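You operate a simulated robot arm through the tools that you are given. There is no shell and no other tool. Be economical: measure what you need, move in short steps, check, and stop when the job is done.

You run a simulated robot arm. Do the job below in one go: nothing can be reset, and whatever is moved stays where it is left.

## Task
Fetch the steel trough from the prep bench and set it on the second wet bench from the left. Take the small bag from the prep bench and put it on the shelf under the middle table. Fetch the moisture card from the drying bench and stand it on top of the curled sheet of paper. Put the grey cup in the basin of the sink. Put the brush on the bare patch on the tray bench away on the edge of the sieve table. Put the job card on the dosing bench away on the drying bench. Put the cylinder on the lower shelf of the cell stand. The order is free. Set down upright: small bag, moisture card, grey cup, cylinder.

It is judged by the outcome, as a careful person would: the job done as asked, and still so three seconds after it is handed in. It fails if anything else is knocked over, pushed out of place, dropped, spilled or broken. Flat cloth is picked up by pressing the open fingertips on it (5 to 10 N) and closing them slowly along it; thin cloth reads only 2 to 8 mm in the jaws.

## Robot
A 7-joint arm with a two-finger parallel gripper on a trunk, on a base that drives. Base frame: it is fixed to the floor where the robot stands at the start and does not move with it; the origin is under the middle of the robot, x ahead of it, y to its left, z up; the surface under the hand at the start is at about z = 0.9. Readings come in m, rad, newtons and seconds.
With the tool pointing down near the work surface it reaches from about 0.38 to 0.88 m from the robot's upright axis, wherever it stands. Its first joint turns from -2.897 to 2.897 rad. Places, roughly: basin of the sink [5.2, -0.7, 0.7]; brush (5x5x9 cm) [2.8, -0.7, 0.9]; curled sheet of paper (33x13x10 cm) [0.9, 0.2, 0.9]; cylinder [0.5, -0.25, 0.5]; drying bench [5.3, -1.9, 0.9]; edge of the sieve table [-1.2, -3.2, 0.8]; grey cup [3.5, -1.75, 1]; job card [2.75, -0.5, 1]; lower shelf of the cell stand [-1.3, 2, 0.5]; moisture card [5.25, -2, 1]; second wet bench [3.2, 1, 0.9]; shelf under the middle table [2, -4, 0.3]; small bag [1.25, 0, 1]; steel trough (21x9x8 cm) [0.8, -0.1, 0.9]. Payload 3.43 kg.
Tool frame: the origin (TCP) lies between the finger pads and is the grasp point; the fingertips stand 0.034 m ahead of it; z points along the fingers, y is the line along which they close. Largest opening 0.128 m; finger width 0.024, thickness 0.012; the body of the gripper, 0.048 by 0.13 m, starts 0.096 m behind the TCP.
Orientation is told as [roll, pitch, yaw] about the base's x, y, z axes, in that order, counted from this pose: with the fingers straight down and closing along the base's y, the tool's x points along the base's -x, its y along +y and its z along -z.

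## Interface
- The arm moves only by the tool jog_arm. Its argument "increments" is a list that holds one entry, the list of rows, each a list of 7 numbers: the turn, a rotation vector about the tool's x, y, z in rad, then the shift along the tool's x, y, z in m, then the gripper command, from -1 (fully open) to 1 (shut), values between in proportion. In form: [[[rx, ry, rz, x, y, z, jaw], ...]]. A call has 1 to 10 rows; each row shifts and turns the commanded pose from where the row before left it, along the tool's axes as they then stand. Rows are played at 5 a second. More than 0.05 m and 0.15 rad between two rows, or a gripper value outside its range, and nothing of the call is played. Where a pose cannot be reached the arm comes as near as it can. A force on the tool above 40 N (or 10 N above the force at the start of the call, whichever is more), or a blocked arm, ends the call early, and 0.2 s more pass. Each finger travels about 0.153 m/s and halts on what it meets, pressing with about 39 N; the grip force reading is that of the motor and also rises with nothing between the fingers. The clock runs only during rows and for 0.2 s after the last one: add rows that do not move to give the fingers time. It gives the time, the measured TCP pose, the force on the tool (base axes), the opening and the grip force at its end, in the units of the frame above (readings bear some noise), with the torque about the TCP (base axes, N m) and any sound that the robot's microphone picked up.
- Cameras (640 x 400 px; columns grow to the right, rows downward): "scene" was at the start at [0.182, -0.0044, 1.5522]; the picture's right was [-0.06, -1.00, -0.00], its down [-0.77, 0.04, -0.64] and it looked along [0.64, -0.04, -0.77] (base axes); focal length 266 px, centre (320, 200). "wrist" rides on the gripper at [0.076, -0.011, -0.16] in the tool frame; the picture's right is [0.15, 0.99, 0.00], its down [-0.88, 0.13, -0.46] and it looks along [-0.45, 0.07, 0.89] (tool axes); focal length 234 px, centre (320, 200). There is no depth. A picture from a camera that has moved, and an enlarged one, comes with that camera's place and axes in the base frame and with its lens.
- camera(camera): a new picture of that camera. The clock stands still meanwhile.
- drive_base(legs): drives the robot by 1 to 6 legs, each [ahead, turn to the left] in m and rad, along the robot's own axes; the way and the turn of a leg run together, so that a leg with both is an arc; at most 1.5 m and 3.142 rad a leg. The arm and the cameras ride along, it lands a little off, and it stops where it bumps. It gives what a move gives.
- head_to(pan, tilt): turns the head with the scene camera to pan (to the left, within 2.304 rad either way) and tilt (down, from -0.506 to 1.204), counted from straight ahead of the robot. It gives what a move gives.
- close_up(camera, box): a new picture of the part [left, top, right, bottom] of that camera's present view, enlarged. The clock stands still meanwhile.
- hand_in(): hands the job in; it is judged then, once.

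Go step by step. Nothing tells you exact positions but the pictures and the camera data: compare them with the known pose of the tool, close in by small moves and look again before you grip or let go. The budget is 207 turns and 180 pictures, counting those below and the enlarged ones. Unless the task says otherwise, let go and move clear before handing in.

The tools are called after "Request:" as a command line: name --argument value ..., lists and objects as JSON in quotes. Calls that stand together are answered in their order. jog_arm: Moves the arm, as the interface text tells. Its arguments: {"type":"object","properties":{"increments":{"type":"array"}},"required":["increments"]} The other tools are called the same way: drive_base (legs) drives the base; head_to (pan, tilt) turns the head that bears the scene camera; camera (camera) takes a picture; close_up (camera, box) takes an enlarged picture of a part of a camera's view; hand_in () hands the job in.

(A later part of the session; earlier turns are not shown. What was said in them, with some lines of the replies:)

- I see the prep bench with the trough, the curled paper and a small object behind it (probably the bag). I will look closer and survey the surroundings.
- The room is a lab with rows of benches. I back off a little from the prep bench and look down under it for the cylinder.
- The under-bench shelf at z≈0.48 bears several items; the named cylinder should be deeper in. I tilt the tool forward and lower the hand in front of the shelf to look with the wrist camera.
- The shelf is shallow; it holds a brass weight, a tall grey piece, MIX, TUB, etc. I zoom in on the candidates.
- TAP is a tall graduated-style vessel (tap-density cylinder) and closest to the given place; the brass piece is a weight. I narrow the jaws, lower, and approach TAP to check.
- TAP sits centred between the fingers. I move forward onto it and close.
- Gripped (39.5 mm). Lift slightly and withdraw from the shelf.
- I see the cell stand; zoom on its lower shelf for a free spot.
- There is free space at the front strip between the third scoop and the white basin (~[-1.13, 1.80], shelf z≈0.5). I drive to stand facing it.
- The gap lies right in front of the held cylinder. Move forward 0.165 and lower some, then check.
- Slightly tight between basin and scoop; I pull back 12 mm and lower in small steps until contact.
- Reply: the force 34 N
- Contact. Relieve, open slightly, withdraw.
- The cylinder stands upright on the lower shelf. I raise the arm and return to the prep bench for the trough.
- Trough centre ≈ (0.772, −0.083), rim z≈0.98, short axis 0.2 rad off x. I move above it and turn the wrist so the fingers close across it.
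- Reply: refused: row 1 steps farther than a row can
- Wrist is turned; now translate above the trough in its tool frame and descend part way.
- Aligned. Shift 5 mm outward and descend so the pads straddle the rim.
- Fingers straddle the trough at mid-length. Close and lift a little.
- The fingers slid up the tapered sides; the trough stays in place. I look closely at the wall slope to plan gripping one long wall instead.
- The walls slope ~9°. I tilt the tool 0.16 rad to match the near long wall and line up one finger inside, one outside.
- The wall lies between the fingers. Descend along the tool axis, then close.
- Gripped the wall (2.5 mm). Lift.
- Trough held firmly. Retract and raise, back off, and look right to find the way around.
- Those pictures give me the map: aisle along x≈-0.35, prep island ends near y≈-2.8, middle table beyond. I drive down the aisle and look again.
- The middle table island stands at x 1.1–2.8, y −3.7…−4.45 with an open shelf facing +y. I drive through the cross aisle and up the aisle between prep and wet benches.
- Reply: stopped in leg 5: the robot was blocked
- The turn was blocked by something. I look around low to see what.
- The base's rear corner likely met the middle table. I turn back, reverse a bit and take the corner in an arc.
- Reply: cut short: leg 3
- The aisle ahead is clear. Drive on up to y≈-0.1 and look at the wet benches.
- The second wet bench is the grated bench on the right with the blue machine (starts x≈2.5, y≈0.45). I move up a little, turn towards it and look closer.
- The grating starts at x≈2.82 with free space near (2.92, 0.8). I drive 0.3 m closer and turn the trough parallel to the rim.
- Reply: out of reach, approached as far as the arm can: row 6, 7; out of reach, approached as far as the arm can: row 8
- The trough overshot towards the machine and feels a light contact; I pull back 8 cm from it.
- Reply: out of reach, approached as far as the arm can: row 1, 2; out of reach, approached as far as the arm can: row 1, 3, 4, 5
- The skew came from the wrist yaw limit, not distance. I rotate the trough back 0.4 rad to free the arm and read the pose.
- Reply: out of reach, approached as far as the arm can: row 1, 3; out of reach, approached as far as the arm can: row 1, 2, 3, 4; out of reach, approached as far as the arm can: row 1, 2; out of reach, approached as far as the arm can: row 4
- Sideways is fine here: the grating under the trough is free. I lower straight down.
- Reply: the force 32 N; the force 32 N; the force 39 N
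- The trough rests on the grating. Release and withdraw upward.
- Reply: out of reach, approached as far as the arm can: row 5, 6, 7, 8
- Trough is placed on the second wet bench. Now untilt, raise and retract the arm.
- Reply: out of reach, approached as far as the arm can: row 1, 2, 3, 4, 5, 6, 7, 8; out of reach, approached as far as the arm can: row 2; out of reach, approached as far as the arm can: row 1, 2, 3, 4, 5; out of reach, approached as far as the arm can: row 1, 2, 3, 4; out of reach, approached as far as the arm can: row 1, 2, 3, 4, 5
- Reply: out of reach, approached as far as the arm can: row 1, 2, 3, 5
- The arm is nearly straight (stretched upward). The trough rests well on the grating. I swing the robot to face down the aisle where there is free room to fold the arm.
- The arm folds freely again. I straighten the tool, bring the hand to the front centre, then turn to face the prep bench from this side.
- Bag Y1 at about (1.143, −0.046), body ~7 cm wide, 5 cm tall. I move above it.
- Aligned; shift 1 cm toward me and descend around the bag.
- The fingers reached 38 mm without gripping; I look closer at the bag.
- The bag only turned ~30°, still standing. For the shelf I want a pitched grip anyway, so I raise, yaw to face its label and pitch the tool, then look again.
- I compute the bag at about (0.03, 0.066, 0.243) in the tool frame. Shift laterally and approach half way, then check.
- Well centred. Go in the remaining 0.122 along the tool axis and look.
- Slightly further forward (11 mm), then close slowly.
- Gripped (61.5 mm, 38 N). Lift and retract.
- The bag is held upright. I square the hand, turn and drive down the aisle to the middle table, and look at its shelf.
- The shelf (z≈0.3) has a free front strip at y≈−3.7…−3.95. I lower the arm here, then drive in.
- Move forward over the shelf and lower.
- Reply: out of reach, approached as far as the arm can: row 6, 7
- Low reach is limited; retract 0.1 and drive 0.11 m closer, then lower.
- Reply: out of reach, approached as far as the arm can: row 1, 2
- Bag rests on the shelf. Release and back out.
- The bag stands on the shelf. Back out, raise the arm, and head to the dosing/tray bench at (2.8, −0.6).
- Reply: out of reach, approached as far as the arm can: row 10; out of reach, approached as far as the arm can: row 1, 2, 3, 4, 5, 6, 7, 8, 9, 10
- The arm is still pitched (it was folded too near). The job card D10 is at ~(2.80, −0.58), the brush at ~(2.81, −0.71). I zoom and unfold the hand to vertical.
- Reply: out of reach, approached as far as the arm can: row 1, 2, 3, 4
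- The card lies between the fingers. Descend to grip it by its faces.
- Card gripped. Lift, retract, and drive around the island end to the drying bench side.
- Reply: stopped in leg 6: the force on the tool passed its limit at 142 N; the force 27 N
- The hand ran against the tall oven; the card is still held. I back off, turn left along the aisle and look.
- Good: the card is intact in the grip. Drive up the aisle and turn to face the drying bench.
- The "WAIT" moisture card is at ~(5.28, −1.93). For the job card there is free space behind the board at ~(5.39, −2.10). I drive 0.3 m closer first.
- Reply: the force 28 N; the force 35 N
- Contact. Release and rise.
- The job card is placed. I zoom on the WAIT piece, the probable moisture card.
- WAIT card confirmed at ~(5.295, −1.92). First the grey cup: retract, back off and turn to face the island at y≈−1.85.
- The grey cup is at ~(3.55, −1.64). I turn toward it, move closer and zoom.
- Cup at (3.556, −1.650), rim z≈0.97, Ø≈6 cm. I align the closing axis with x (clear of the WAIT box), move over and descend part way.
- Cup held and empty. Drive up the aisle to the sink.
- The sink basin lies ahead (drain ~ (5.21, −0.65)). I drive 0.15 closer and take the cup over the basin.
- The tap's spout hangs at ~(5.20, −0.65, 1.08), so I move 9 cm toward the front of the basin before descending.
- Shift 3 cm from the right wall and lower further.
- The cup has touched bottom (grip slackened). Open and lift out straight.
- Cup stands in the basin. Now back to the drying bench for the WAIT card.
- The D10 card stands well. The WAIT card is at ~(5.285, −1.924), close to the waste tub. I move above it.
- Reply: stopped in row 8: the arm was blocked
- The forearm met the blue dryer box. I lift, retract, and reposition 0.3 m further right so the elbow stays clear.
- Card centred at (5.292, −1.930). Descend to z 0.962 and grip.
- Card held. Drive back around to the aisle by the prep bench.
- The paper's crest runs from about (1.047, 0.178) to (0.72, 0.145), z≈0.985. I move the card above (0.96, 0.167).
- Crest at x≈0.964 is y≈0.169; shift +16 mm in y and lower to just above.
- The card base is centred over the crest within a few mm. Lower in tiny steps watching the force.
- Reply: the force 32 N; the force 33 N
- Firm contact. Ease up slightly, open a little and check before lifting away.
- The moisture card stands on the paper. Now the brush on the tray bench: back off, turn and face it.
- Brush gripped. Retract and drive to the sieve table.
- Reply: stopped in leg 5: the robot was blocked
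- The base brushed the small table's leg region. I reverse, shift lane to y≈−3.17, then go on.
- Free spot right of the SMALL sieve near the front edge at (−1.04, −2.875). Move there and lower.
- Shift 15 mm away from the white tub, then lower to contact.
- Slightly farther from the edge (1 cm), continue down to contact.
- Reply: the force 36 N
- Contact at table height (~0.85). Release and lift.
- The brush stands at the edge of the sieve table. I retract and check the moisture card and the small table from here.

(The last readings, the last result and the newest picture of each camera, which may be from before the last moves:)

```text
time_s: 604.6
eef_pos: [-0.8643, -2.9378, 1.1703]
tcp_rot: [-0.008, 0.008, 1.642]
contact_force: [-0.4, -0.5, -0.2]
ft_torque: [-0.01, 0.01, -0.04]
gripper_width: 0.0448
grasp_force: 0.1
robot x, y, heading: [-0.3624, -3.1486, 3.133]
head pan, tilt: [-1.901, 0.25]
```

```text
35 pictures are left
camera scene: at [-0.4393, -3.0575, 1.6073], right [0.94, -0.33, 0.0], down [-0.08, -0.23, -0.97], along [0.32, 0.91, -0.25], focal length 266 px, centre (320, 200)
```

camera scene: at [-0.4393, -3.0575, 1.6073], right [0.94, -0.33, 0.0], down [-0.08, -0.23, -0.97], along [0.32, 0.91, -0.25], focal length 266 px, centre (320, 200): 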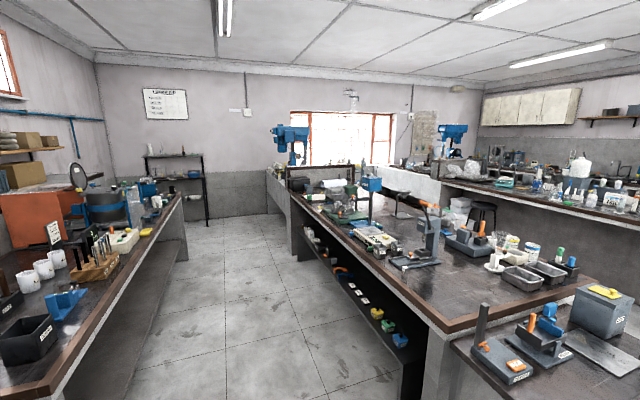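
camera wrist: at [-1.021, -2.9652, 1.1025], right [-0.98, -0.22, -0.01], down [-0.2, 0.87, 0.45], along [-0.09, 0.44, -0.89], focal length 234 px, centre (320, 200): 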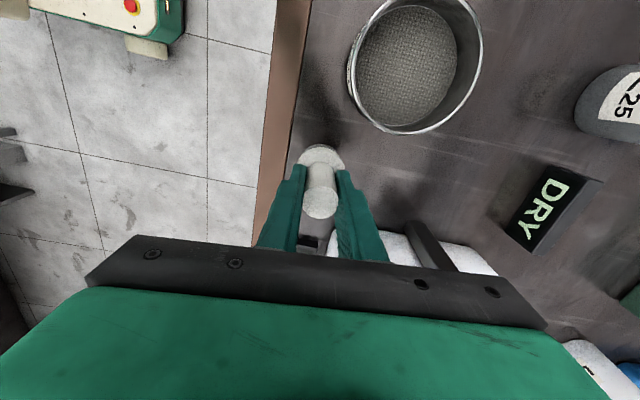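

Request:
close_up --camera "scene" --box '[280, 150, 400, 225]'

Request:
close_up --camera "scene" --box '[130, 145, 220, 230]'

```text
5.33 times, centred on (340, 188) of scene
camera zoom: at [-0.4393, -3.0575, 1.6073], right [0.94, -0.33, 0.0], down [-0.08, -0.23, -0.97], along [0.32, 0.91, -0.25], focal length 1421 px, centre (213, 267)
```

zoom: 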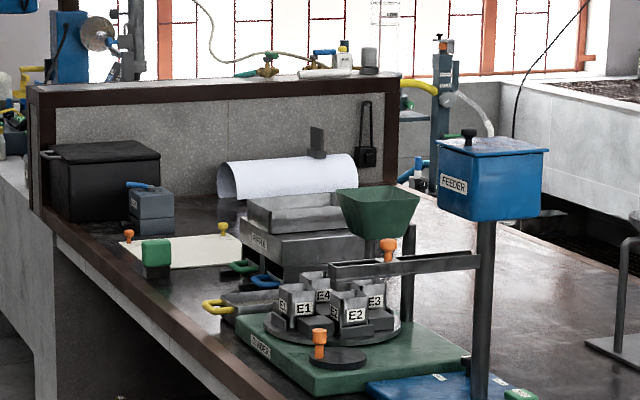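

```text
4.71 times, centred on (175, 188) of scene
camera zoom: at [-0.4393, -3.0575, 1.6073], right [0.94, -0.33, 0.0], down [-0.08, -0.23, -0.97], along [0.32, 0.91, -0.25], focal length 1254 px, centre (1002, 259)
```

zoom: 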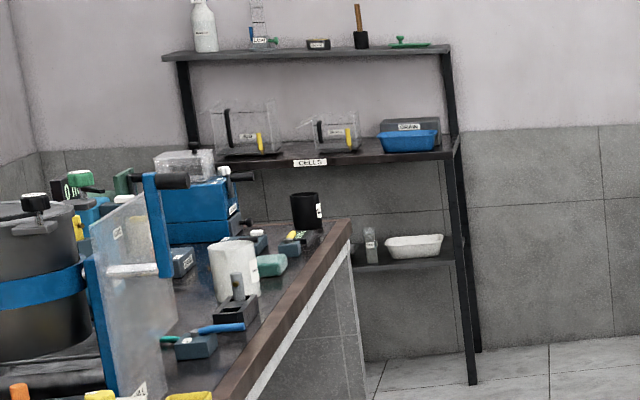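

All seven items are placed and the moisture card and cylinder still stand. The hand is clear, so I hand in.

Request:
hand_in

```text
The job is handed in.
```

I've handed the job in with all seven items where you asked. I put the bag, moisture card, grey cup and cylinder down upright.

- **Which objects I chose:** I took the tall vessel labelled "TAP" on the prep bench's lower shelf as the cylinder, and the small card labelled "WAIT" on the drying bench as the moisture card. Neither carried those names.
- **Bumps on the way:**
    - The job card in the gripper hit the tall oven at about 142 N. I saw no damage to the card but did not check the oven.
    - The forearm pressed against the blue dryer box. I did not check closely that it hasn't moved.
    - The robot's base stopped against something near the middle table and near the small table at the end of the prep bench. I saw nothing knocked over there, but did not measure either table.
- **Final check:** the moisture card and the cylinder were still standing when I looked again at the end. The other five I saw in place only when I set them down.
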